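You operate a simulated robot arm through the tools that you are given. There is no shell and no other tool.

You are at the controls of a simulated two-armed robot. One attempt, no reset.

## Task
Pull mill one's mushroom button out, reset the fault and restart at 400 rpm.
Fine: turn the speed down before Start; no new fault; leave the other controls as they are.

The check looks at the end state, three seconds after you hand in, the way a careful person would. Anything else that was tipped, shoved, dropped, spilled or broken makes it a failure.

## Robot
Two 6-joint arms with fingered hands on one trunk that stands fixed in place. Base frame: the origin is at the foot of the trunk, x ahead of it, y to its left, z up. Readings come in cm, degrees, newtons and seconds.
The left shoulder is at [2, 15.7, 82.9], the right one opposite. With the tool pointing down near the work surface each hand reaches from about 10 to 78 cm from the base axis, measured 20 degrees to its own side. Payload 4.1 kg a hand.
Tool frame (each hand has its own): the origin (TCP) lies between the finger pads and is the grasp point; the fingertips stand 3.3 cm ahead of it; z points along the fingers, y is the line along which they close. The gripper opens to 11.2 cm; its body begins 3.9 cm behind the TCP. The gripper is a hand of 4 fingers: y runs from the thumb to the fingers, the wrist lies at [-1.6, -11.8, -20] in the tool frame.
Orientation is that of the tool frame in the base frame, as a unit quaternion [w, x, y, z]. With the fingers straight down and the wrist toward the robot, the tool's x, y and z point along [0, 1, 0], [1, 0, 0] and [0, 0, -1] of the base frame.

## Interface
- The arms move only by the tool jog_arm. It takes "left_series", "right_series" or both (then of equal length, played together; a hand with none holds still); each is one flat list of numbers, 6 for each row, row after row: the shift along the base's x, y, z in units of 250 mm (1.0 is 250 mm), then the turn, a rotation vector about the base's x, y, z in units of 180 degrees (1.0 is 180 degrees). In form: [dx, dy, dz, ax, ay, az, dx, dy, dz, ax, ay, az, ...]. A call has 1 to 20 rows; each row is the pose to reach, as a shift and turn from the pose commanded when the call began. A call with a number of a shift or a turn outside -1 to 1 is refused whole. Rows are played at 5 a second. More than 5 cm and 8.6 degrees between two rows, and nothing of the call is played. Where a pose cannot be reached the arm comes as near as it can. A force on the tool above 40 N (or 10 N above the force at the start of the call, whichever is more), or a blocked arm, ends the call early, and 0.2 s more pass. In this call time passes only in rows, and 0.2 s behind the last. It gives the time, the measured TCP pose, the force on the tool (base axes), the opening and the grip force at its end, in the units of the frame above (readings bear some noise), with the torque about the TCP (base axes, N m) and any sound that the robot's microphone picked up.
- Cameras (640 x 400 px; columns grow to the right, rows downward): "scene" is now at [5.12, -3.95, 148.18]; the picture's right is [-0.43, -0.90, 0.00], its down [-0.40, 0.19, -0.90] and it looks along [0.81, -0.38, -0.44] (base axes); focal length 346 px, centre (320, 200). "left" rides on the left gripper at [-6.6, -8.9, -13] in its tool frame; the picture's right is [-0.79, -0.29, 0.54], its down [0.55, -0.71, 0.44] and it looks along [0.26, 0.64, 0.72] (tool axes); focal length 247 px, centre (320, 200). "right" rides on the right gripper at [6.6, -8.9, -13] in its tool frame; the picture's right is [-0.79, 0.29, -0.54], its down [-0.55, -0.71, 0.44] and it looks along [-0.26, 0.64, 0.72] (tool axes); focal length 247 px, centre (320, 200). There is no depth. A picture from a camera that has moved, and an enlarged one, comes with that camera's place and axes in the base frame and with its lens. The place of the scene camera against the robot may be out by one fixed shift of up to 1.2 cm in any direction.
- capture(camera): a new picture of that camera. The clock stands still meanwhile.
- finger_targets(index, middle, ring, thumb_bend, thumb_turn, hand): sets how far each is bent, from 0 (flat) to 100 (curled in); at 30 the hand is open as for a grip, at 70 the pads meet at the TCP. One left out holds its place. A second passes; each finger stops where it meets its share of the squeeze, and holds until it gets a number again. It is the only way to open and close the hand. It gives what a move gives, with no picture; readings hold the bend of each and the force on the fingers (four entries, about 0 where the hand has none), thumb and palm. thumb_turn goes from beside the hand (0) to across from the fingers (100), as for a grip.
- aim_head(pan, tilt): turns the head with the scene camera to pan (to the left, within 86 degrees either way) and tilt (down, from -29 to 69), counted from straight ahead of the robot. It gives what a move gives.
- enlarge(camera, box): a new picture of the part [left, top, right, bottom] of that camera's present view, enlarged. The clock stands still meanwhile.
- hand_in(): hands the job in; it is judged then, once.

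Nothing tells you positions but the pictures and the camera data. Unless the task says otherwise, let go and move clear before handing in.

The tools are called after ">>>" as name(argument=value, ...) on one line, values as JSON. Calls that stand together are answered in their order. jog_arm: Moves the arms, as the interface text tells. Its arguments: {"type":"object","properties":{"left_series":{"type":"array"},"right_series":{"type":"array"}},"required":[]} The other tools are called the same way: finger_targets (index, middle, ring, thumb_bend, thumb_turn, hand) moves the fingers one by one; aim_head (pan, tilt) turns the head that bears the scene camera; capture (camera) takes a picture; enlarge (camera, box) takes an enlarged picture of a part of a camera's view; hand_in () hands the job in.

At the start:

```text
t: 0.0
left_ee_pos: [32.02, 0.31, 130.01]
left_orientation: [0.0, 0.857, 0.515, 0.0]
left_ft_force: [-0.3, 0.3, -0.3]
left_wrist_torque: [0.0, 0.0, -0.02]
left_finger_gap: 11.17
left_gripper_force: 0.1
left_shape: jaw
left_bend: [30.0, 30.0, 30.0, 30.0, 98.0]
left_finger forces: [0.0, 0.1, 0.0, 0.0, 0.0, 0.0]
right_ee_pos: [30.66, -34.81, 130.02]
right_orientation: [-0.001, 0.857, 0.516, 0.0]
right_ft_force: [-0.6, 0.8, 0.1]
right_wrist_torque: [-0.01, -0.01, -0.01]
right_finger_gap: 11.16
right_gripper_force: 0.1
right_shape: jaw
right_bend: [30.0, 30.0, 30.0, 30.0, 98.0]
right_finger forces: [0.0, 0.0, 0.0, 0.1, 0.1, 0.0]
head pan, tilt (commanded): [-25.3, 26.3]
```

scene: 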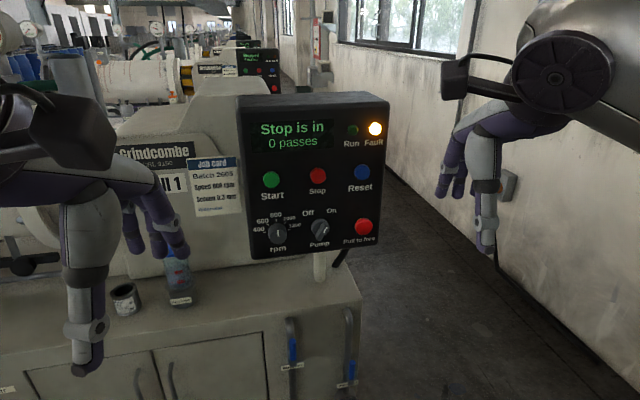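
right: 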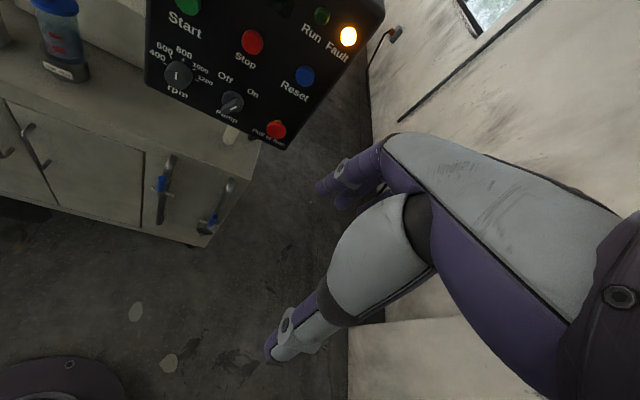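
left: 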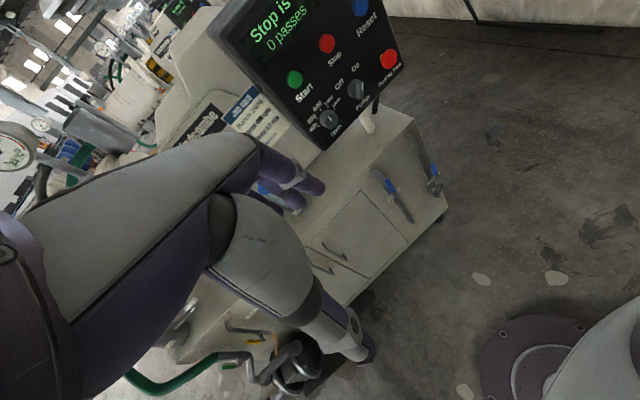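

I see a control box for mill 1 with a display, Start/Stop/Reset buttons, an rpm knob, a pump knob and a red mushroom button (Pull to free). I'll look closer before moving anything.

>>> enlarge(camera="scene", box=[230, 85, 400, 265])

>>> enlarge(camera="scene", box=[100, 130, 260, 230])

>>> enlarge(camera="right", box=[140, 0, 400, 160])

>>> enlarge(camera="left", box=[200, 0, 420, 160])

```text
2.22 times, centred on (315, 175) of scene
camera zoom: at [5.12, -3.95, 148.18], right [-0.43, -0.9, 0.0], down [-0.4, 0.19, -0.9], along [0.81, -0.38, -0.44], focal length 770 px, centre (331, 256)
```

zoom: 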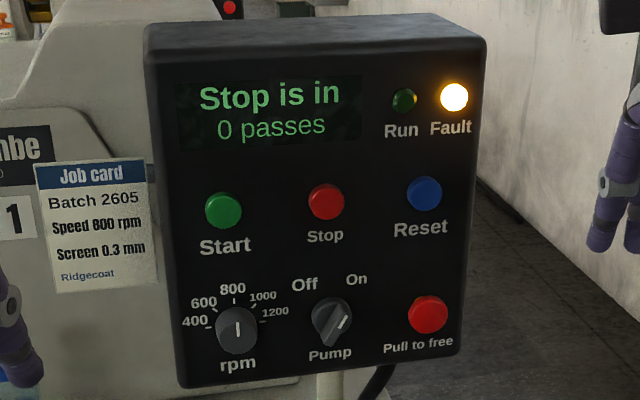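

```text
4.00 times, centred on (180, 180) of scene
camera zoom: at [5.12, -3.95, 148.18], right [-0.43, -0.9, 0.0], down [-0.4, 0.19, -0.9], along [0.81, -0.38, -0.44], focal length 1385 px, centre (880, 280)
```

zoom: 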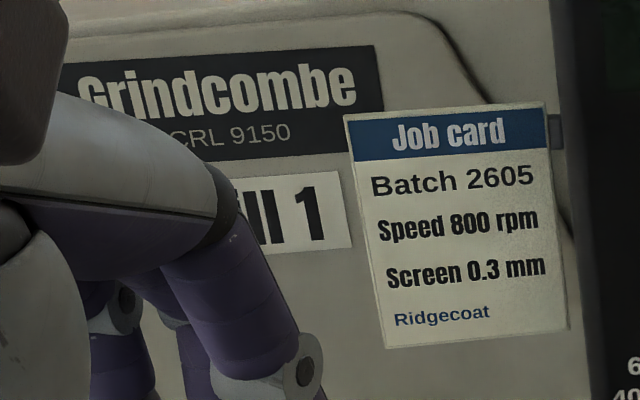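

```text
2.46 times, centred on (270, 80) of right
camera zoom: at [25.87, -24.86, 142.98], right [-0.12, -0.83, 0.54], down [-0.89, -0.15, -0.44], along [0.45, -0.53, -0.72], focal length 608 px, centre (443, 495)
```

zoom: 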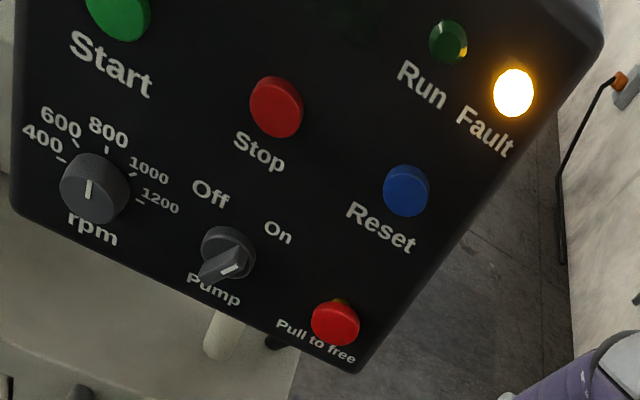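

```text
2.50 times, centred on (310, 80) of left
camera zoom: at [21.11, -1.21, 143.01], right [-0.62, -0.57, -0.54], down [-0.37, 0.82, -0.44], along [0.69, -0.07, -0.72], focal length 617 px, centre (345, 500)
```

zoom: 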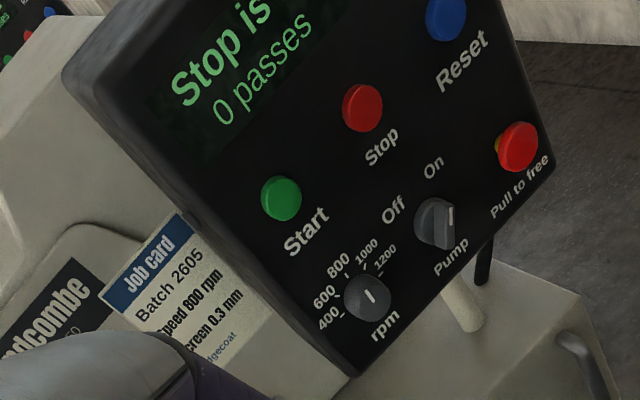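

The box is Mill 1's, standing roughly at x 65–71, y −20 to −46, z 100–125, with the knob at 800 and the mushroom at about [64.5, −43, 105.7]. Next I check the bench below it for clearance and look closer at the knob and mushroom.

>>> enlarge(camera="scene", box=[240, 200, 320, 250])

>>> enlarge(camera="scene", box=[320, 195, 400, 245])

>>> capture(camera="right")

>>> enlarge(camera="scene", box=[0, 220, 400, 400])

```text
8.00 times, centred on (280, 225) of scene
camera zoom: at [5.12, -3.95, 148.18], right [-0.43, -0.9, 0.0], down [-0.4, 0.19, -0.9], along [0.81, -0.38, -0.44], focal length 2771 px, centre (640, 0)
```

zoom: 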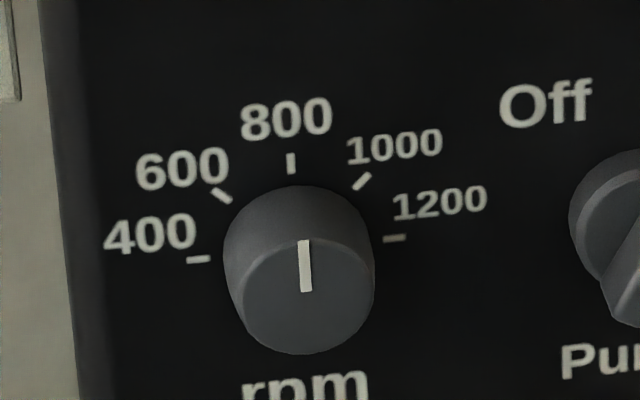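

```text
8.00 times, centred on (360, 220) of scene
camera zoom: at [5.12, -3.95, 148.18], right [-0.43, -0.9, 0.0], down [-0.4, 0.19, -0.9], along [0.81, -0.38, -0.44], focal length 2771 px, centre (0, 40)
```

zoom: 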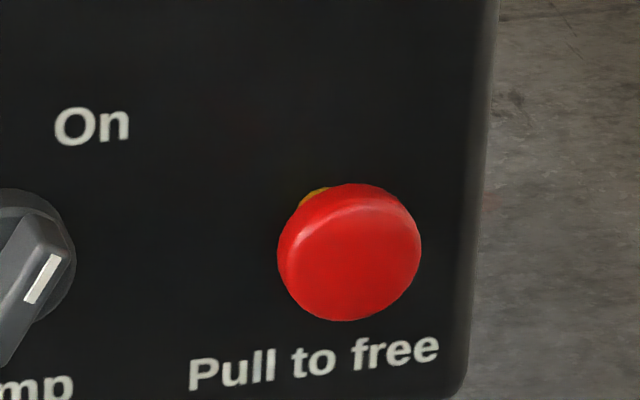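

```text
taken
camera right: at [25.87, -24.86, 142.98], right [-0.12, -0.83, 0.54], down [-0.89, -0.15, -0.44], along [0.45, -0.53, -0.72], focal length 247 px, centre (320, 200)
```

right: 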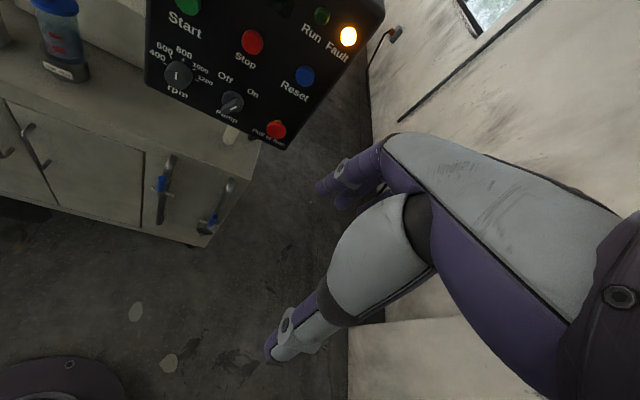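

```text
1.60 times, centred on (200, 310) of scene
camera zoom: at [5.12, -3.95, 148.18], right [-0.43, -0.9, 0.0], down [-0.4, 0.19, -0.9], along [0.81, -0.38, -0.44], focal length 554 px, centre (512, 24)
```

zoom: 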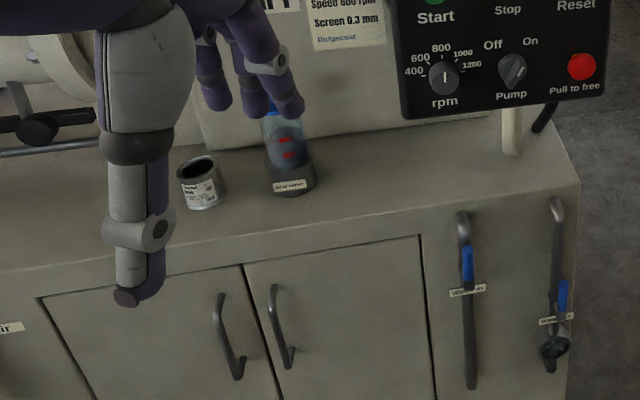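

The knob steps are about 45° apart (400 lies left, 90° counter-clockwise from 800). The bench top seems to reach out in front of the panel, so I'll bring the right hand in with its wrist to the right side, fingers pointing at the panel, starting from a safe standoff.

>>> jog_arm(right_series=[0.0296, -0.0116, -0.0378, -0.0285, -0.0124, 0.0243, 0.0593, -0.0231, -0.0756, -0.057, -0.0248, 0.0486, 0.0889, -0.0347, -0.1133, -0.0854, -0.0372, 0.0729, 0.1186, -0.0462, -0.1511, -0.1139, -0.0495, 0.0972, 0.1482, -0.0578, -0.1889, -0.1424, -0.0619, 0.1214, 0.1779, -0.0693, -0.2267, -0.1709, -0.0743, 0.1457, 0.2075, -0.0809, -0.2644, -0.1993, -0.0867, 0.17, 0.2372, -0.0924, -0.3022, -0.2278, -0.0991, 0.1943, 0.2668, -0.104, -0.34, -0.2563, -0.1115, 0.2186, 0.2964, -0.1156, -0.3778, -0.2848, -0.1238, 0.2429, 0.3261, -0.1271, -0.4156, -0.3133, -0.1362, 0.2672, 0.3557, -0.1387, -0.4533, -0.3417, -0.1486, 0.2915, 0.3854, -0.1502, -0.4911, -0.3702, -0.161, 0.3158, 0.415, -0.1618, -0.5289, -0.3987, -0.1734, 0.34, 0.4447, -0.1733, -0.5667, -0.4272, -0.1857, 0.3643, 0.4743, -0.1849, -0.6044, -0.4556, -0.1981, 0.3886, 0.504, -0.1964, -0.6422, -0.4841, -0.2105, 0.4129, 0.5336, -0.208, -0.68, -0.5126, -0.2229, 0.4372])

>>> capture(camera="scene")

>>> capture(camera="right")

>>> capture(camera="left")

```text
t: 3.8
left_ee_pos: [32.11, 0.38, 129.96]
left_orientation: [-0.001, 0.856, 0.517, 0.0]
left_ft_force: [-2.1, 2.0, 1.4]
left_wrist_torque: [0.06, -0.15, 0.11]
left_finger_gap: 11.1
left_gripper_force: 0.0
left_shape: jaw
left_bend: [31.0, 30.0, 30.0, 30.0, 98.0]
left_finger forces: [0.0, 0.0, 0.1, 0.0, 0.1, 0.0]
right_ee_pos: [41.4, -10.74, 123.75]
right_orientation: [0.688, 0.107, 0.709, -0.114]
right_ft_force: [-0.9, -2.6, 0.8]
right_wrist_torque: [0.09, 0.01, 0.04]
right_finger_gap: 11.17
right_gripper_force: 0.2
right_shape: jaw
right_bend: [30.0, 30.0, 30.0, 30.0, 98.0]
right_finger forces: [0.0, 0.0, 0.1, 0.0, 0.0, 0.0]
right hand out of reach, approached as far as the arm can: row 10, 11, 12, 13, 14, 15, 16, 17, 18
head pan, tilt (commanded): [-25.3, 26.3]
```

```text
taken
camera scene: at [5.02, -3.93, 148.19], right [-0.43, -0.91, 0.0], down [-0.4, 0.19, -0.9], along [0.81, -0.38, -0.44], focal length 346 px, centre (320, 200)
```

scene: 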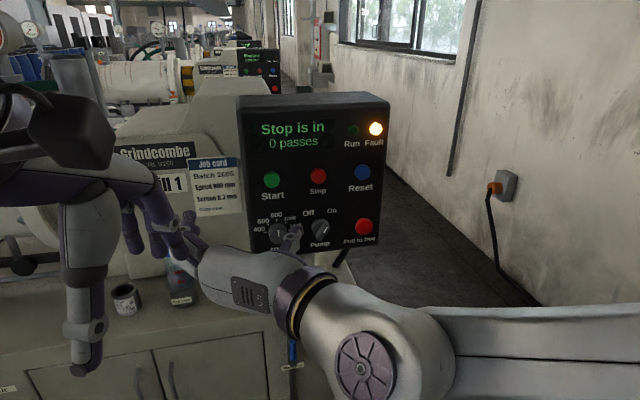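

```text
taken
camera right: at [26.15, -15.21, 117.59], right [-0.4, 0.44, 0.8], down [0.21, -0.81, 0.55], along [0.89, 0.39, 0.23], focal length 247 px, centre (320, 200)
```

right: 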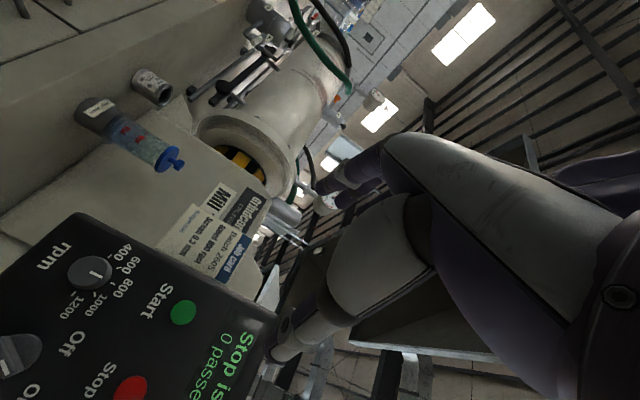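

```text
taken
camera left: at [21.05, -1.13, 143.04], right [-0.62, -0.57, -0.54], down [-0.37, 0.82, -0.44], along [0.69, -0.07, -0.72], focal length 247 px, centre (320, 200)
```

left: 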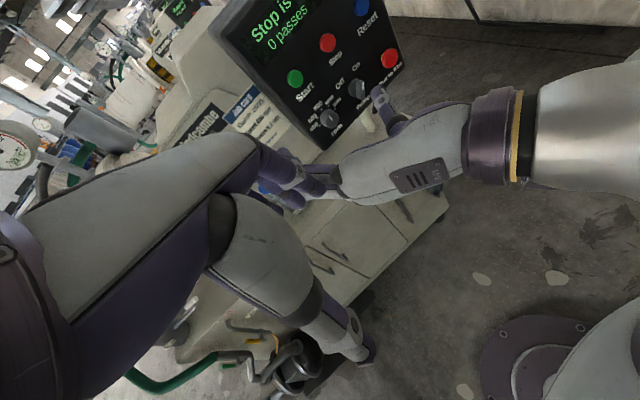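

The hand took the orientation but the arm could not reach the intended place (it sits at about [41, −11, 124]). I'll make a small backward test move to learn what the next moves are counted from.

>>> jog_arm(right_series=[-0.08, 0, 0, 0, 0, 0, -0.16, 0, 0, 0, 0, 0])

```text
t: 4.4
left_ee_pos: [32.11, 0.35, 129.93]
left_orientation: [-0.003, 0.857, 0.515, 0.0]
left_ft_force: [-5.3, 9.4, -3.5]
left_wrist_torque: [0.43, 0.35, 0.18]
left_finger_gap: 11.08
left_gripper_force: 0.0
left_shape: jaw
left_bend: [41.0, 30.0, 30.0, 30.0, 98.0]
left_finger forces: [0.1, 0.1, 0.1, 0.0, 0.1, 0.0]
right_ee_pos: [37.59, -10.7, 124.17]
right_orientation: [0.689, 0.112, 0.707, -0.114]
right_ft_force: [4.8, -9.6, 5.4]
right_wrist_torque: [0.62, 0.24, -0.28]
right_finger_gap: 11.2
right_gripper_force: 0.0
right_shape: jaw
right_bend: [30.0, 30.0, 34.0, 30.0, 97.0]
right_finger forces: [0.0, 0.0, 0.0, 0.0, 0.1, 0.1]
head pan, tilt (commanded): [-25.3, 26.3]
```

The right fingers are brushing against the left hand, so I'll back them apart gently: right hand forward, down and to the right.

>>> jog_arm(right_series=[0.06, -0.04, -0.02, 0, 0, 0, 0.12, -0.1, -0.08, 0, 0, 0, 0.16, -0.16, -0.16, 0, 0, 0])

>>> capture(camera="scene")

```text
t: 5.2
left_ee_pos: [32.09, 0.09, 130.04]
left_orientation: [0.0, 0.857, 0.515, 0.0]
left_ft_force: [-0.7, -0.2, 0.2]
left_wrist_torque: [-0.01, 0.02, 0.0]
left_finger_gap: 11.17
left_gripper_force: 0.1
left_shape: jaw
left_bend: [30.0, 30.0, 30.0, 30.0, 98.0]
left_finger forces: [0.0, 0.1, 0.0, 0.0, 0.0, 0.1]
right_ee_pos: [39.88, -11.53, 122.85]
right_orientation: [0.687, 0.109, 0.709, -0.116]
right_ft_force: [0.2, -0.9, 0.5]
right_wrist_torque: [0.0, 0.04, -0.03]
right_finger_gap: 11.18
right_gripper_force: 0.1
right_shape: jaw
right_bend: [30.0, 30.0, 30.0, 30.0, 97.0]
right_finger forces: [0.0, 0.1, 0.1, 0.0, 0.0, 0.1]
right hand out of reach, approached as far as the arm can: row 2, 3
head pan, tilt (commanded): [-25.3, 26.3]
```

```text
taken
camera scene: at [5.11, -3.95, 148.18], right [-0.43, -0.9, 0.0], down [-0.4, 0.19, -0.9], along [0.81, -0.38, -0.44], focal length 346 px, centre (320, 200)
```

scene: 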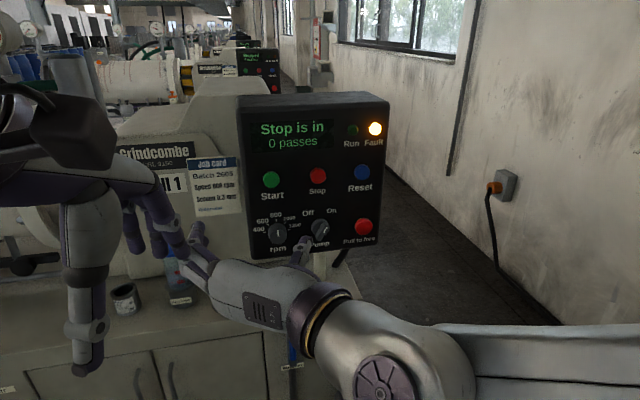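

Contact is cleared. The bench top works out at only about z 83 with its front nearly flush with the panel, so there's room for the wrist below the hand. I'll go back to the tool-down pose on the right side first, and then pitch the fingers up toward the panel.

>>> jog_arm(right_series=[0, -0.0588, -0.0025, 0.0318, 0.0125, -0.027, 0, -0.1175, -0.005, 0.0636, 0.025, -0.054, 0, -0.1763, -0.0075, 0.0953, 0.0375, -0.081, 0, -0.235, -0.01, 0.1271, 0.05, -0.108, 0, -0.2938, -0.0125, 0.1589, 0.0625, -0.1351, 0, -0.3525, -0.015, 0.1907, 0.075, -0.1621, 0, -0.4113, -0.0175, 0.2225, 0.0875, -0.1891, 0, -0.47, -0.02, 0.2542, 0.1, -0.2161, 0, -0.5288, -0.0225, 0.286, 0.1125, -0.2431, 0, -0.5875, -0.025, 0.3178, 0.125, -0.2701, 0, -0.6463, -0.0275, 0.3496, 0.1375, -0.2971, 0, -0.705, -0.03, 0.3814, 0.15, -0.3242, 0, -0.7638, -0.0325, 0.4131, 0.1625, -0.3512, 0, -0.8225, -0.035, 0.4449, 0.175, -0.3782, 0, -0.8813, -0.0375, 0.4767, 0.1875, -0.4052, 0, -0.94, -0.04, 0.5085, 0.2, -0.4322])

>>> capture(camera="scene")

```text
t: 8.6
left_ee_pos: [32.11, 0.32, 129.97]
left_orientation: [0.0, 0.857, 0.515, 0.0]
left_ft_force: [-0.1, -0.9, -0.6]
left_wrist_torque: [-0.01, 0.02, -0.02]
left_finger_gap: 11.16
left_gripper_force: 0.1
left_shape: jaw
left_bend: [30.0, 30.0, 30.0, 30.0, 98.0]
left_finger forces: [0.0, 0.1, 0.0, 0.1, 0.0, 0.0]
right_ee_pos: [39.73, -35.18, 122.09]
right_orientation: [0.001, 0.858, 0.513, 0.0]
right_ft_force: [-0.6, -0.5, -0.1]
right_wrist_torque: [-0.04, -0.04, 0.02]
right_finger_gap: 11.19
right_gripper_force: 0.1
right_shape: jaw
right_bend: [30.0, 30.0, 30.0, 30.0, 97.0]
right_finger forces: [0.0, 0.0, 0.1, 0.1, 0.0, 0.0]
head pan, tilt (commanded): [-25.3, 26.3]
```

```text
taken
camera scene: at [5.11, -3.94, 148.18], right [-0.43, -0.9, 0.0], down [-0.4, 0.19, -0.9], along [0.81, -0.38, -0.44], focal length 346 px, centre (320, 200)
```

scene: 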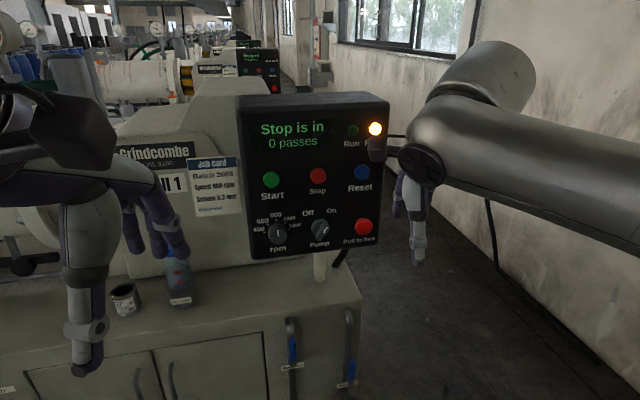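

The right arm is back to tool-down on the right side, clear of everything. Now I pitch the fingers forward toward the panel with the wrist below.

>>> jog_arm(right_series=[0.0342, -0.0094, -0.0336, -0.0154, -0.0388, 0.0048, 0.0685, -0.0188, -0.0673, -0.0308, -0.0776, 0.0096, 0.1027, -0.0282, -0.1009, -0.0461, -0.1164, 0.0143, 0.1369, -0.0376, -0.1345, -0.0615, -0.1552, 0.0191, 0.1712, -0.047, -0.1682, -0.0769, -0.194, 0.0239, 0.2054, -0.0564, -0.2018, -0.0923, -0.2328, 0.0287, 0.2396, -0.0658, -0.2354, -0.1077, -0.2716, 0.0334, 0.2739, -0.0752, -0.2691, -0.1231, -0.3104, 0.0382, 0.3081, -0.0846, -0.3027, -0.1385, -0.3492, 0.043, 0.3423, -0.094, -0.3363, -0.1538, -0.388, 0.0478, 0.3766, -0.1034, -0.37, -0.1692, -0.4268, 0.0525, 0.4108, -0.1128, -0.4036, -0.1846, -0.4656, 0.0573])

>>> capture(camera="scene")

>>> capture(camera="right")

>>> capture(camera="left")

```text
t: 11.2
left_ee_pos: [32.07, 0.22, 130.02]
left_orientation: [0.0, 0.857, 0.515, 0.001]
left_ft_force: [0.1, 0.1, 0.4]
left_wrist_torque: [0.01, -0.02, 0.01]
left_finger_gap: 11.18
left_gripper_force: 0.1
left_shape: jaw
left_bend: [30.0, 30.0, 30.0, 30.0, 98.0]
left_finger forces: [0.0, 0.1, 0.1, 0.1, 0.0, 0.1]
right_ee_pos: [49.46, -20.99, 117.22]
right_orientation: [0.536, 0.625, 0.407, 0.395]
right_ft_force: [-0.1, -0.1, -0.5]
right_wrist_torque: [0.01, 0.01, 0.03]
right_finger_gap: 11.22
right_gripper_force: 0.0
right_shape: jaw
right_bend: [30.0, 30.0, 30.0, 30.0, 98.0]
right_finger forces: [0.0, 0.0, 0.0, 0.1, 0.0, 0.0]
right hand out of reach, approached as far as the arm can: row 6, 7, 8, 9, 10, 11, 12
head pan, tilt (commanded): [-25.3, 26.3]
```

```text
taken
camera scene: at [5.11, -3.94, 148.18], right [-0.43, -0.9, 0.0], down [-0.4, 0.19, -0.9], along [0.81, -0.38, -0.44], focal length 346 px, centre (320, 200)
```

scene: 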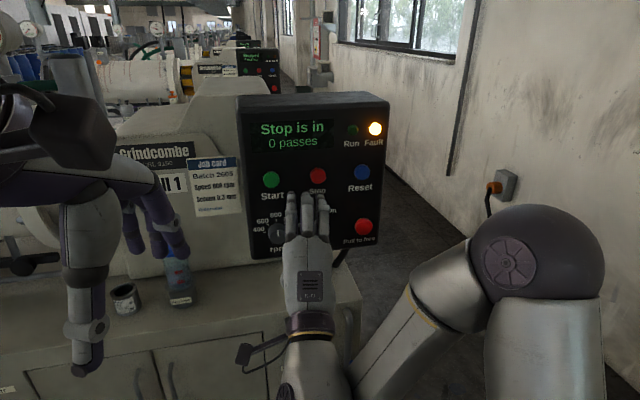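

```text
taken
camera right: at [39.09, -9.3, 110.19], right [-0.76, -0.58, 0.3], down [0.15, -0.6, -0.79], along [0.63, -0.55, 0.54], focal length 247 px, centre (320, 200)
```

right: 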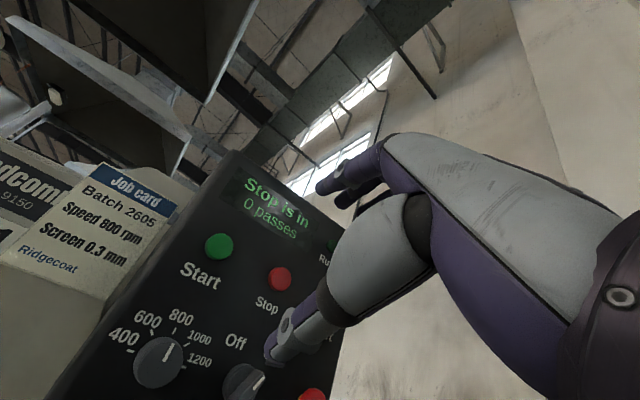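

```text
taken
camera left: at [21.1, -1.21, 143.02], right [-0.62, -0.57, -0.54], down [-0.37, 0.82, -0.44], along [0.69, -0.07, -0.72], focal length 247 px, centre (320, 200)
```

left: 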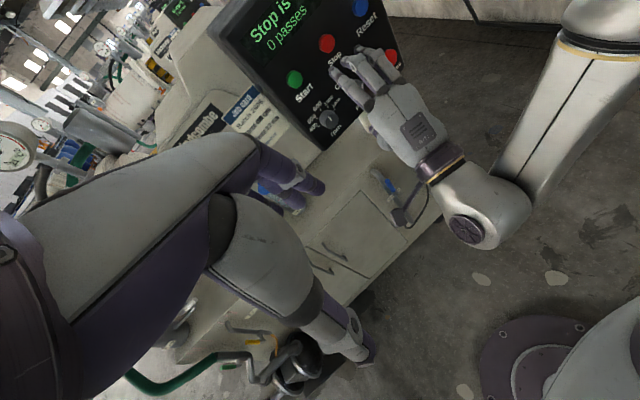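

The hand now points at the panel in the right attitude, at about [49, −21, 117], because the arm couldn't tuck in as close as I asked. I'll slide it forward and to the right toward the mushroom, where the arm is more stretched out.

>>> jog_arm(right_series=[0.0375, -0.09, -0.051, -0.0038, -0.0034, 0.0003, 0.075, -0.18, -0.102, -0.0075, -0.0068, 0.0005, 0.1125, -0.27, -0.153, -0.0113, -0.0102, 0.0008, 0.15, -0.36, -0.204, -0.015, -0.0136, 0.001, 0.1875, -0.45, -0.255, -0.0188, -0.017, 0.0013, 0.225, -0.54, -0.306, -0.0225, -0.0204, 0.0015, 0.2625, -0.63, -0.357, -0.0263, -0.0238, 0.0018, 0.3, -0.72, -0.408, -0.03, -0.0272, 0.002])

>>> capture(camera="scene")

>>> capture(camera="right")

```text
t: 13.0
left_ee_pos: [32.04, 0.22, 130.04]
left_orientation: [0.001, 0.857, 0.515, 0.0]
left_ft_force: [-0.7, 1.2, -0.2]
left_wrist_torque: [0.0, -0.04, 0.03]
left_finger_gap: 11.18
left_gripper_force: 0.0
left_shape: jaw
left_bend: [30.0, 30.0, 30.0, 30.0, 98.0]
left_finger forces: [0.0, 0.0, 0.1, 0.1, 0.0, 0.0]
right_ee_pos: [59.29, -24.5, 111.74]
right_orientation: [0.562, 0.648, 0.356, 0.371]
right_ft_force: [-0.4, 0.9, -0.2]
right_wrist_torque: [-0.01, 0.03, 0.02]
right_finger_gap: 11.21
right_gripper_force: 0.0
right_shape: jaw
right_bend: [30.0, 30.0, 30.0, 30.0, 98.0]
right_finger forces: [0.0, 0.0, 0.0, 0.0, 0.0, 0.1]
right hand out of reach, approached as far as the arm can: row 1, 2, 3, 4, 5, 6, 7, 8
head pan, tilt (commanded): [-25.3, 26.3]
```

```text
taken
camera scene: at [5.05, -3.94, 148.19], right [-0.43, -0.9, 0.0], down [-0.4, 0.19, -0.9], along [0.81, -0.38, -0.44], focal length 346 px, centre (320, 200)
```

scene: 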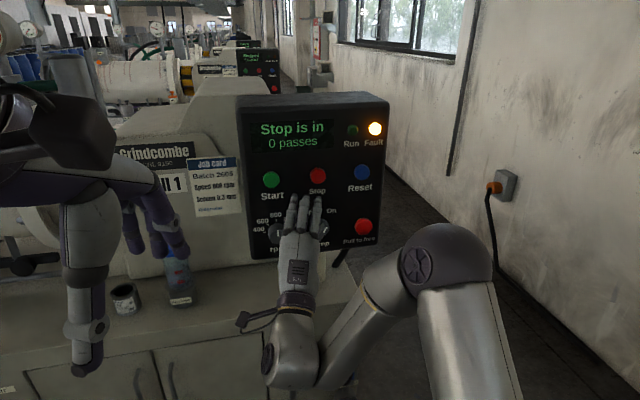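

```text
taken
camera right: at [50.59, -11.64, 104.64], right [-0.84, -0.48, 0.27], down [0.09, -0.61, -0.79], along [0.54, -0.64, 0.55], focal length 247 px, centre (320, 200)
```

right: 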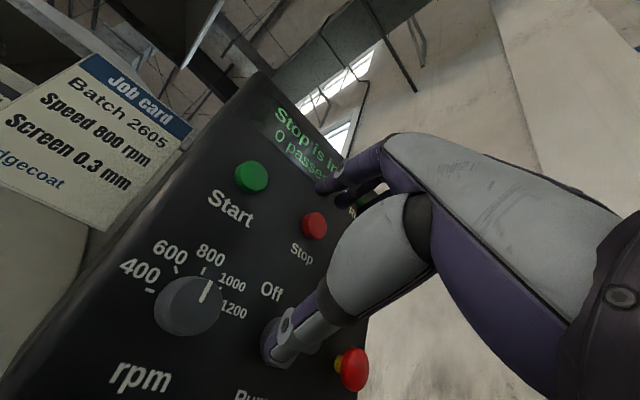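

The right arm's elbow limit keeps it from pointing forward at y beyond about −25, so it can't get square to the mushroom. The left arm, reaching across, should have the better geometry, so I'll retract the right arm to its tool-down pose out of the way first.

>>> jog_arm(right_series=[-0.0777, -0.035, 0.0543, 0.0169, 0.0354, 0.0017, -0.1553, -0.07, 0.1087, 0.0338, 0.0708, 0.0034, -0.233, -0.105, 0.163, 0.0507, 0.1062, 0.0051, -0.3107, -0.14, 0.2173, 0.0676, 0.1415, 0.0068, -0.3883, -0.175, 0.2717, 0.0845, 0.1769, 0.0085, -0.466, -0.21, 0.326, 0.1014, 0.2123, 0.0103, -0.5437, -0.245, 0.3803, 0.1182, 0.2477, 0.012, -0.6213, -0.28, 0.4347, 0.1351, 0.2831, 0.0137, -0.699, -0.315, 0.489, 0.152, 0.3185, 0.0154, -0.7767, -0.35, 0.5433, 0.1689, 0.3538, 0.0171, -0.8543, -0.385, 0.5977, 0.1858, 0.3892, 0.0188, -0.932, -0.42, 0.652, 0.2027, 0.4246, 0.0205])

>>> capture(camera="scene")

```text
t: 15.6
left_ee_pos: [32.02, 0.14, 129.95]
left_orientation: [0.0, 0.857, 0.515, 0.0]
left_ft_force: [-0.5, 0.2, 0.3]
left_wrist_torque: [0.02, -0.01, 0.02]
left_finger_gap: 11.16
left_gripper_force: 0.2
left_shape: jaw
left_bend: [30.0, 30.0, 30.0, 30.0, 98.0]
left_finger forces: [0.0, 0.0, 0.1, 0.0, 0.1, 0.0]
right_ee_pos: [35.7, -35.48, 128.21]
right_orientation: [-0.002, 0.857, 0.516, -0.001]
right_ft_force: [-0.9, 0.1, -0.8]
right_wrist_torque: [0.0, 0.0, 0.0]
right_finger_gap: 11.21
right_gripper_force: 0.0
right_shape: jaw
right_bend: [30.0, 30.0, 30.0, 30.0, 98.0]
right_finger forces: [0.1, 0.1, 0.0, 0.0, 0.0, 0.1]
head pan, tilt (commanded): [-25.3, 26.3]
```

```text
taken
camera scene: at [5.12, -3.94, 148.18], right [-0.43, -0.9, 0.0], down [-0.4, 0.19, -0.9], along [0.81, -0.38, -0.44], focal length 346 px, centre (320, 200)
```

scene: 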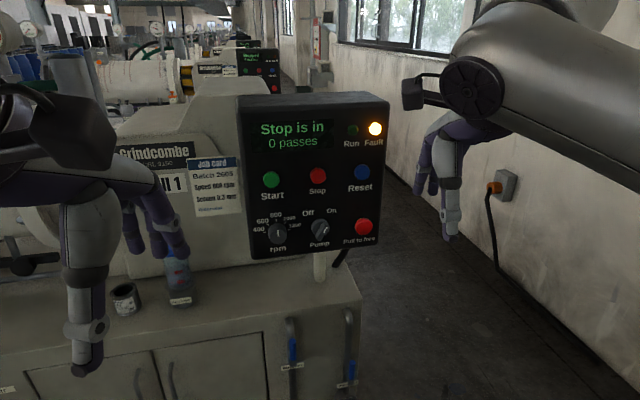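

The right arm is parked clear. Now the left hand: pitch its fingers forward toward the panel while moving to a standoff in front of it.

>>> jog_arm(left_series=[0.06, -0.0504, -0.06, -0.0169, -0.0381, 0.0029, 0.12, -0.1008, -0.12, -0.0339, -0.0762, 0.0058, 0.18, -0.1513, -0.18, -0.0508, -0.1143, 0.0087, 0.24, -0.2017, -0.24, -0.0678, -0.1524, 0.0116, 0.3, -0.2521, -0.3, -0.0847, -0.1905, 0.0145, 0.36, -0.3025, -0.36, -0.1017, -0.2285, 0.0175, 0.42, -0.3529, -0.42, -0.1186, -0.2666, 0.0204, 0.48, -0.4033, -0.48, -0.1356, -0.3047, 0.0233, 0.54, -0.4538, -0.54, -0.1525, -0.3428, 0.0262, 0.6, -0.5042, -0.6, -0.1695, -0.3809, 0.0291, 0.66, -0.5546, -0.66, -0.1864, -0.419, 0.032, 0.72, -0.605, -0.72, -0.2034, -0.4571, 0.0349])

>>> capture(camera="scene")

>>> capture(camera="left")

>>> capture(camera="right")

```text
t: 18.2
left_ee_pos: [44.94, -18.98, 112.72]
left_orientation: [0.57, 0.568, 0.433, 0.406]
left_ft_force: [-1.0, 0.3, 0.4]
left_wrist_torque: [-0.04, 0.0, 0.03]
left_finger_gap: 11.19
left_gripper_force: 0.1
left_shape: jaw
left_bend: [30.0, 30.0, 30.0, 30.0, 98.0]
left_finger forces: [0.0, 0.1, 0.1, 0.1, 0.1, 0.1]
left hand out of reach, approached as far as the arm can: row 9, 10, 11, 12
right_ee_pos: [35.64, -35.55, 128.11]
right_orientation: [-0.001, 0.857, 0.515, 0.001]
right_ft_force: [-1.1, -0.2, 0.5]
right_wrist_torque: [-0.04, -0.03, 0.05]
right_finger_gap: 11.17
right_gripper_force: 0.0
right_shape: jaw
right_bend: [30.0, 30.0, 30.0, 30.0, 98.0]
right_finger forces: [0.0, 0.1, 0.1, 0.0, 0.1, 0.1]
head pan, tilt (commanded): [-25.3, 26.3]
```

```text
taken
camera scene: at [5.06, -3.92, 148.19], right [-0.43, -0.9, 0.0], down [-0.4, 0.19, -0.9], along [0.81, -0.38, -0.44], focal length 346 px, centre (320, 200)
```

scene: 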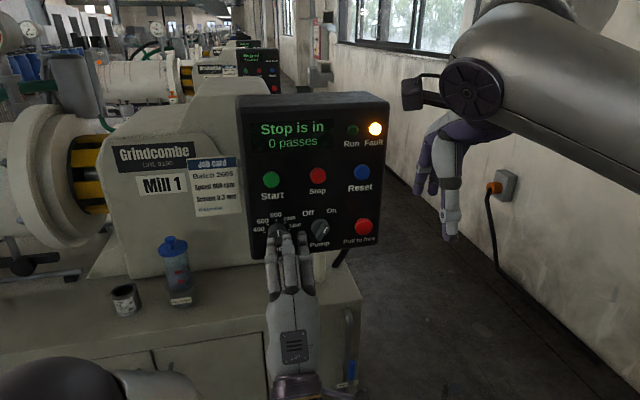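

```text
taken
camera left: at [30.32, -21.36, 104.34], right [0.27, -0.92, -0.27], down [0.56, 0.38, -0.74], along [0.78, 0.05, 0.62], focal length 247 px, centre (320, 200)
```

left: 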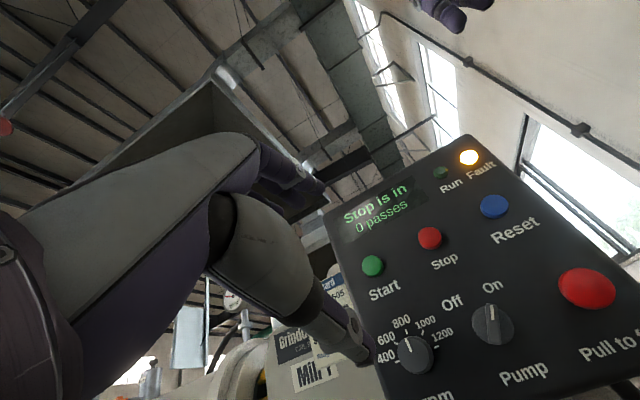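

```text
taken
camera right: at [30.94, -25.43, 141.18], right [-0.12, -0.83, 0.54], down [-0.89, -0.16, -0.43], along [0.45, -0.53, -0.72], focal length 247 px, centre (320, 200)
```

right: 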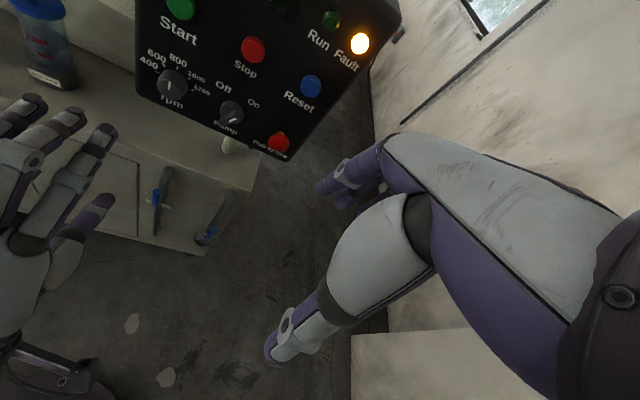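

The left hand points at the panel from about [45, −19, 113] with the right attitude. I'll move the right hand a little further back and right for room, then slide the left hand toward the mushroom.

>>> jog_arm(right_series=[-0.06, -0.08, 0.03, 0, 0, 0, -0.12, -0.16, 0.06, 0, 0, 0, -0.18, -0.24, 0.09, 0, 0, 0, -0.24, -0.32, 0.12, 0, 0, 0])

>>> jog_arm(left_series=[0.06, -0.08, -0.02, 0, 0, 0, 0.12, -0.16, -0.04, 0, 0, 0, 0.18, -0.24, -0.06, 0, 0, 0, 0.24, -0.32, -0.08, 0, 0, 0])

>>> capture(camera="scene")

>>> capture(camera="left")

```text
t: 19.2
left_ee_pos: [45.07, -18.99, 112.66]
left_orientation: [0.569, 0.569, 0.434, 0.405]
left_ft_force: [0.5, 0.3, 0.0]
left_wrist_torque: [-0.01, 0.01, -0.01]
left_finger_gap: 11.17
left_gripper_force: 0.1
left_shape: jaw
left_bend: [30.0, 30.0, 30.0, 30.0, 98.0]
left_finger forces: [0.1, 0.0, 0.0, 0.0, 0.1, 0.0]
right_ee_pos: [29.54, -43.65, 131.03]
right_orientation: [-0.001, 0.857, 0.515, 0.0]
right_ft_force: [1.0, 0.8, 0.5]
right_wrist_torque: [0.0, 0.01, -0.06]
right_finger_gap: 11.17
right_gripper_force: 0.2
right_shape: jaw
right_bend: [30.0, 30.0, 30.0, 30.0, 98.0]
right_finger forces: [0.0, 0.0, 0.1, 0.0, 0.0, 0.0]
head pan, tilt (commanded): [-25.3, 26.3]
```

```text
t: 20.2
left_ee_pos: [51.06, -26.66, 110.52]
left_orientation: [0.568, 0.569, 0.435, 0.405]
left_ft_force: [-0.2, -1.2, 1.3]
left_wrist_torque: [-0.02, 0.01, -0.01]
left_finger_gap: 11.17
left_gripper_force: 0.0
left_shape: jaw
left_bend: [30.0, 30.0, 30.0, 30.0, 98.0]
left_finger forces: [0.0, 0.0, 0.0, 0.1, 0.0, 0.1]
right_ee_pos: [29.53, -43.51, 131.07]
right_orientation: [-0.001, 0.857, 0.515, -0.001]
right_ft_force: [0.2, 0.3, 0.3]
right_wrist_torque: [0.03, 0.0, 0.02]
right_finger_gap: 11.19
right_gripper_force: 0.0
right_shape: jaw
right_bend: [30.0, 30.0, 30.0, 30.0, 98.0]
right_finger forces: [0.0, 0.0, 0.1, 0.1, 0.1, 0.0]
head pan, tilt (commanded): [-25.3, 26.3]
```

```text
taken
camera scene: at [5.1, -3.93, 148.18], right [-0.43, -0.9, 0.0], down [-0.4, 0.19, -0.9], along [0.81, -0.38, -0.44], focal length 346 px, centre (320, 200)
```

scene: 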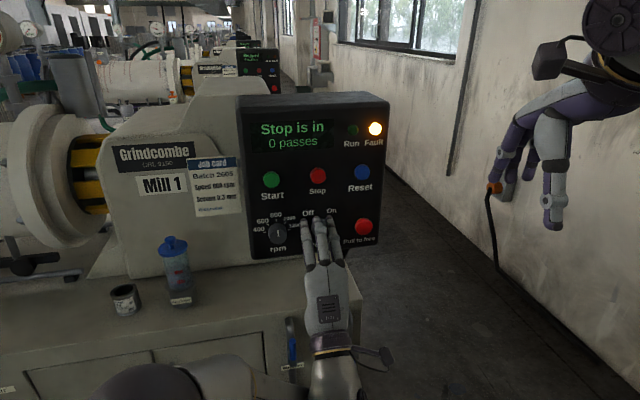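

```text
taken
camera left: at [36.32, -29.24, 102.28], right [0.27, -0.92, -0.27], down [0.55, 0.38, -0.74], along [0.79, 0.05, 0.61], focal length 247 px, centre (320, 200)
```

left: 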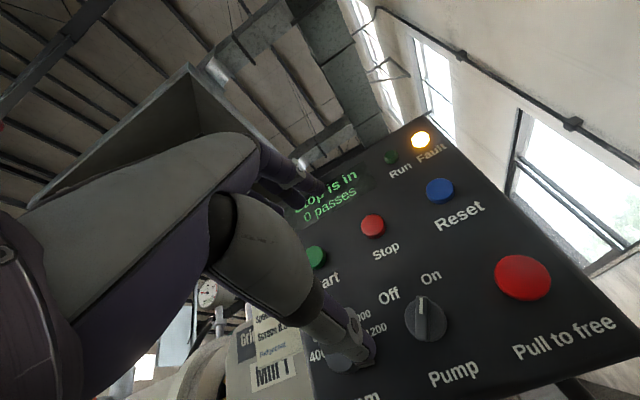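

The left hand tracks well here. I'll take a closer look at the mushroom's shape from this side before going in.

>>> enlarge(camera="left", box=[460, 230, 620, 330])

>>> enlarge(camera="right", box=[120, 0, 420, 190])

>>> enlarge(camera="scene", box=[280, 190, 400, 300])

```text
4.00 times, centred on (540, 280) of left
camera zoom: at [36.32, -29.24, 102.28], right [0.27, -0.92, -0.27], down [0.55, 0.38, -0.74], along [0.79, 0.05, 0.61], focal length 988 px, centre (-560, -120)
```

zoom: 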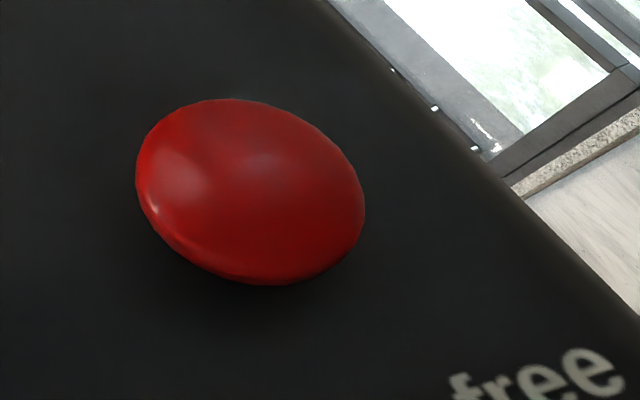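

```text
2.11 times, centred on (270, 95) of right
camera zoom: at [24.89, -33.52, 144.05], right [-0.12, -0.83, 0.54], down [-0.89, -0.16, -0.43], along [0.45, -0.53, -0.72], focal length 520 px, centre (425, 421)
```

zoom: 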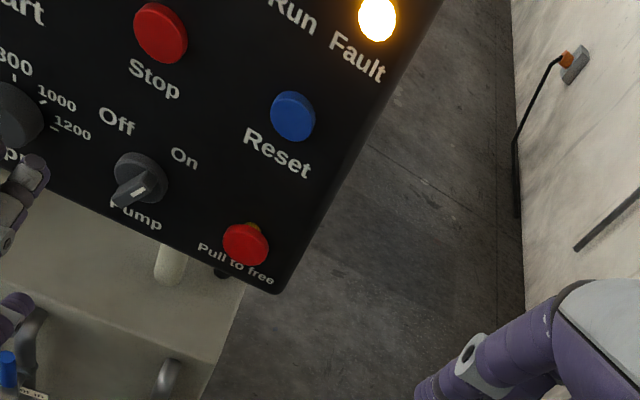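

```text
3.64 times, centred on (340, 245) of scene
camera zoom: at [5.1, -3.93, 148.18], right [-0.43, -0.9, 0.0], down [-0.4, 0.19, -0.9], along [0.81, -0.38, -0.44], focal length 1260 px, centre (247, 36)
```

zoom: 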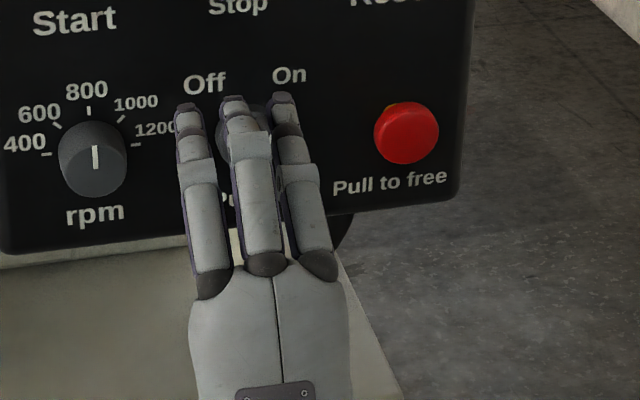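

The mushroom head is about 4.3 cm across, roughly 1.2 cm thick, at [64.5, −43.1, 105.85] and about 2 cm off the panel. I'll move the left hand to a pre-grasp point some 5 cm short of the grip.

>>> jog_arm(left_series=[0.0423, -0.0983, -0.0311, 0, 0, 0, 0.0845, -0.1965, -0.0623, 0, 0, 0, 0.1268, -0.2948, -0.0934, 0, 0, 0, 0.1691, -0.3931, -0.1245, 0, 0, 0, 0.2113, -0.4913, -0.1557, 0, 0, 0, 0.2536, -0.5896, -0.1868, 0, 0, 0])

>>> capture(camera="scene")

>>> capture(camera="left")

>>> enlarge(camera="right", box=[100, 0, 420, 200])

```text
t: 21.6
left_ee_pos: [57.55, -41.26, 105.96]
left_orientation: [0.569, 0.57, 0.433, 0.405]
left_ft_force: [-0.1, 0.4, 0.8]
left_wrist_torque: [0.08, 0.02, -0.04]
left_finger_gap: 11.19
left_gripper_force: 0.0
left_shape: jaw
left_bend: [30.0, 30.0, 30.0, 30.0, 98.0]
left_finger forces: [0.0, 0.1, 0.0, 0.0, 0.0, 0.0]
right_ee_pos: [29.49, -43.37, 131.09]
right_orientation: [-0.002, 0.857, 0.516, -0.001]
right_ft_force: [0.4, 1.4, 0.7]
right_wrist_torque: [-0.01, -0.01, -0.04]
right_finger_gap: 11.21
right_gripper_force: 0.0
right_shape: jaw
right_bend: [30.0, 30.0, 30.0, 30.0, 98.0]
right_finger forces: [0.0, 0.0, 0.0, 0.1, 0.1, 0.0]
head pan, tilt (commanded): [-25.3, 26.3]
```

```text
taken
camera scene: at [5.1, -3.89, 148.19], right [-0.43, -0.9, 0.0], down [-0.4, 0.19, -0.9], along [0.81, -0.38, -0.44], focal length 346 px, centre (320, 200)
```

scene: 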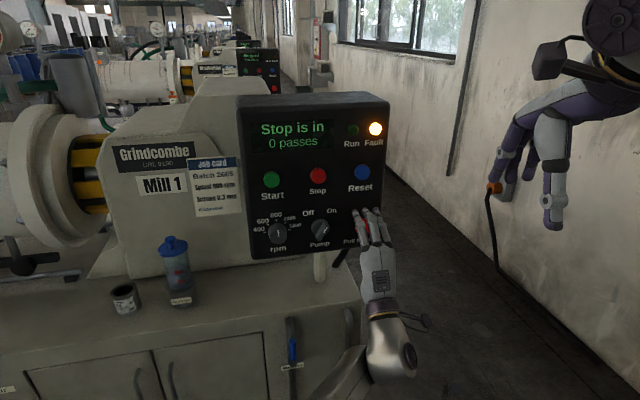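

```text
taken
camera left: at [42.87, -43.63, 97.63], right [0.27, -0.92, -0.27], down [0.56, 0.38, -0.74], along [0.79, 0.05, 0.62], focal length 247 px, centre (320, 200)
```

left: 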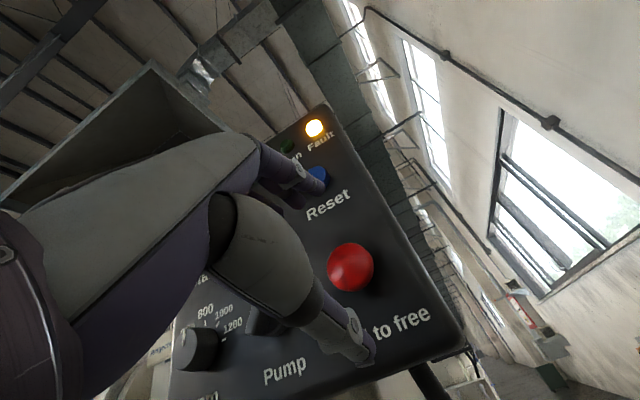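

```text
2.00 times, centred on (260, 100) of right
camera zoom: at [24.88, -33.49, 144.06], right [-0.12, -0.83, 0.54], down [-0.89, -0.16, -0.43], along [0.45, -0.53, -0.72], focal length 494 px, centre (440, 400)
```

zoom: 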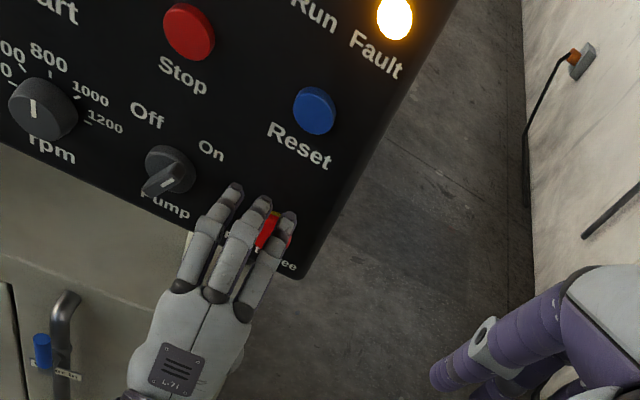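

The hand lines up well: fingers above and thumb below the mushroom. I now advance about 4.8 cm so the head sits between the fingers and the thumb.

>>> jog_arm(left_series=[0.04, -0.008, 0, 0, 0, 0, 0.08, -0.016, 0, 0, 0, 0, 0.12, -0.024, 0, 0, 0, 0, 0.155, -0.031, 0, 0, 0, 0, 0.19, -0.038, 0, 0, 0, 0])

>>> enlarge(camera="left", box=[180, 100, 500, 400])

>>> enlarge(camera="right", box=[180, 50, 360, 200])

>>> enlarge(camera="scene", box=[300, 160, 460, 280])

```text
t: 22.8
left_ee_pos: [59.95, -39.74, 106.59]
left_orientation: [0.569, 0.569, 0.434, 0.405]
left_ft_force: [0.7, -0.3, 0.3]
left_wrist_torque: [0.04, 0.03, 0.0]
left_finger_gap: 11.19
left_gripper_force: 0.1
left_shape: jaw
left_bend: [30.0, 30.0, 30.0, 30.0, 98.0]
left_finger forces: [0.0, 0.0, 0.0, 0.0, 0.1, 0.0]
left hand out of reach, approached as far as the arm can: row 1, 2, 3, 4, 5
right_ee_pos: [29.62, -43.5, 131.09]
right_orientation: [0.0, 0.857, 0.515, -0.001]
right_ft_force: [0.4, -1.0, 0.1]
right_wrist_torque: [0.0, -0.01, -0.02]
right_finger_gap: 11.2
right_gripper_force: 0.0
right_shape: jaw
right_bend: [30.0, 30.0, 30.0, 30.0, 98.0]
right_finger forces: [0.0, 0.0, 0.0, 0.0, 0.0, 0.0]
head pan, tilt (commanded): [-25.3, 26.3]
```

```text
1.33 times, centred on (340, 250) of left
camera zoom: at [45.3, -42.1, 98.18], right [0.27, -0.92, -0.27], down [0.56, 0.38, -0.74], along [0.79, 0.05, 0.62], focal length 329 px, centre (293, 133)
```

zoom: 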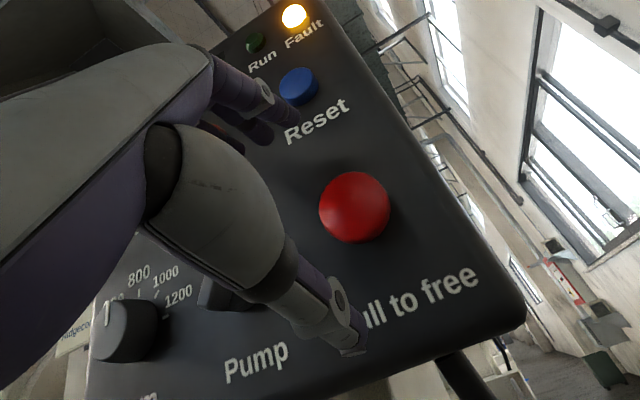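

```text
2.67 times, centred on (270, 125) of right
camera zoom: at [24.9, -33.54, 144.05], right [-0.12, -0.83, 0.54], down [-0.89, -0.16, -0.43], along [0.45, -0.53, -0.72], focal length 659 px, centre (453, 400)
```

zoom: 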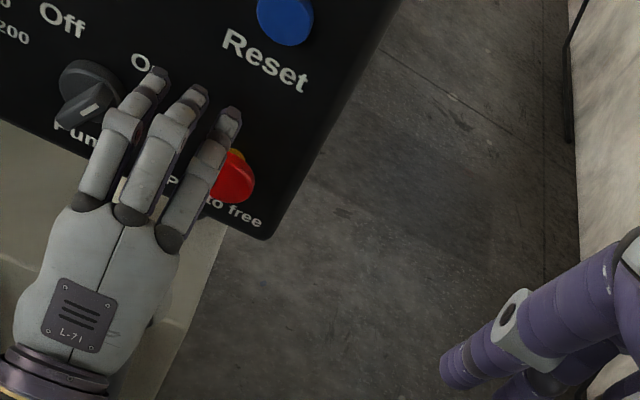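

```text
3.33 times, centred on (380, 220) of scene
camera zoom: at [5.12, -3.94, 148.18], right [-0.43, -0.9, 0.0], down [-0.4, 0.19, -0.9], along [0.81, -0.38, -0.44], focal length 1154 px, centre (120, 133)
```

zoom: 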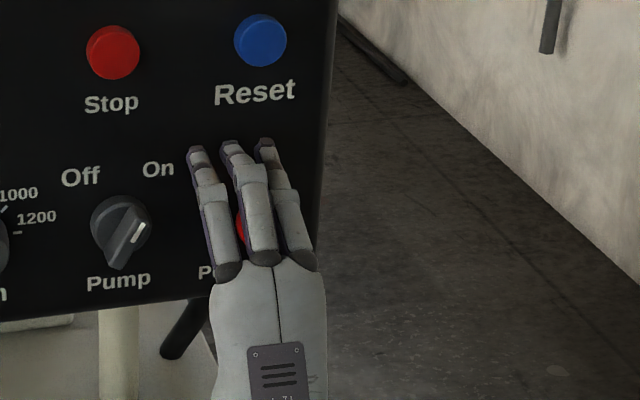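

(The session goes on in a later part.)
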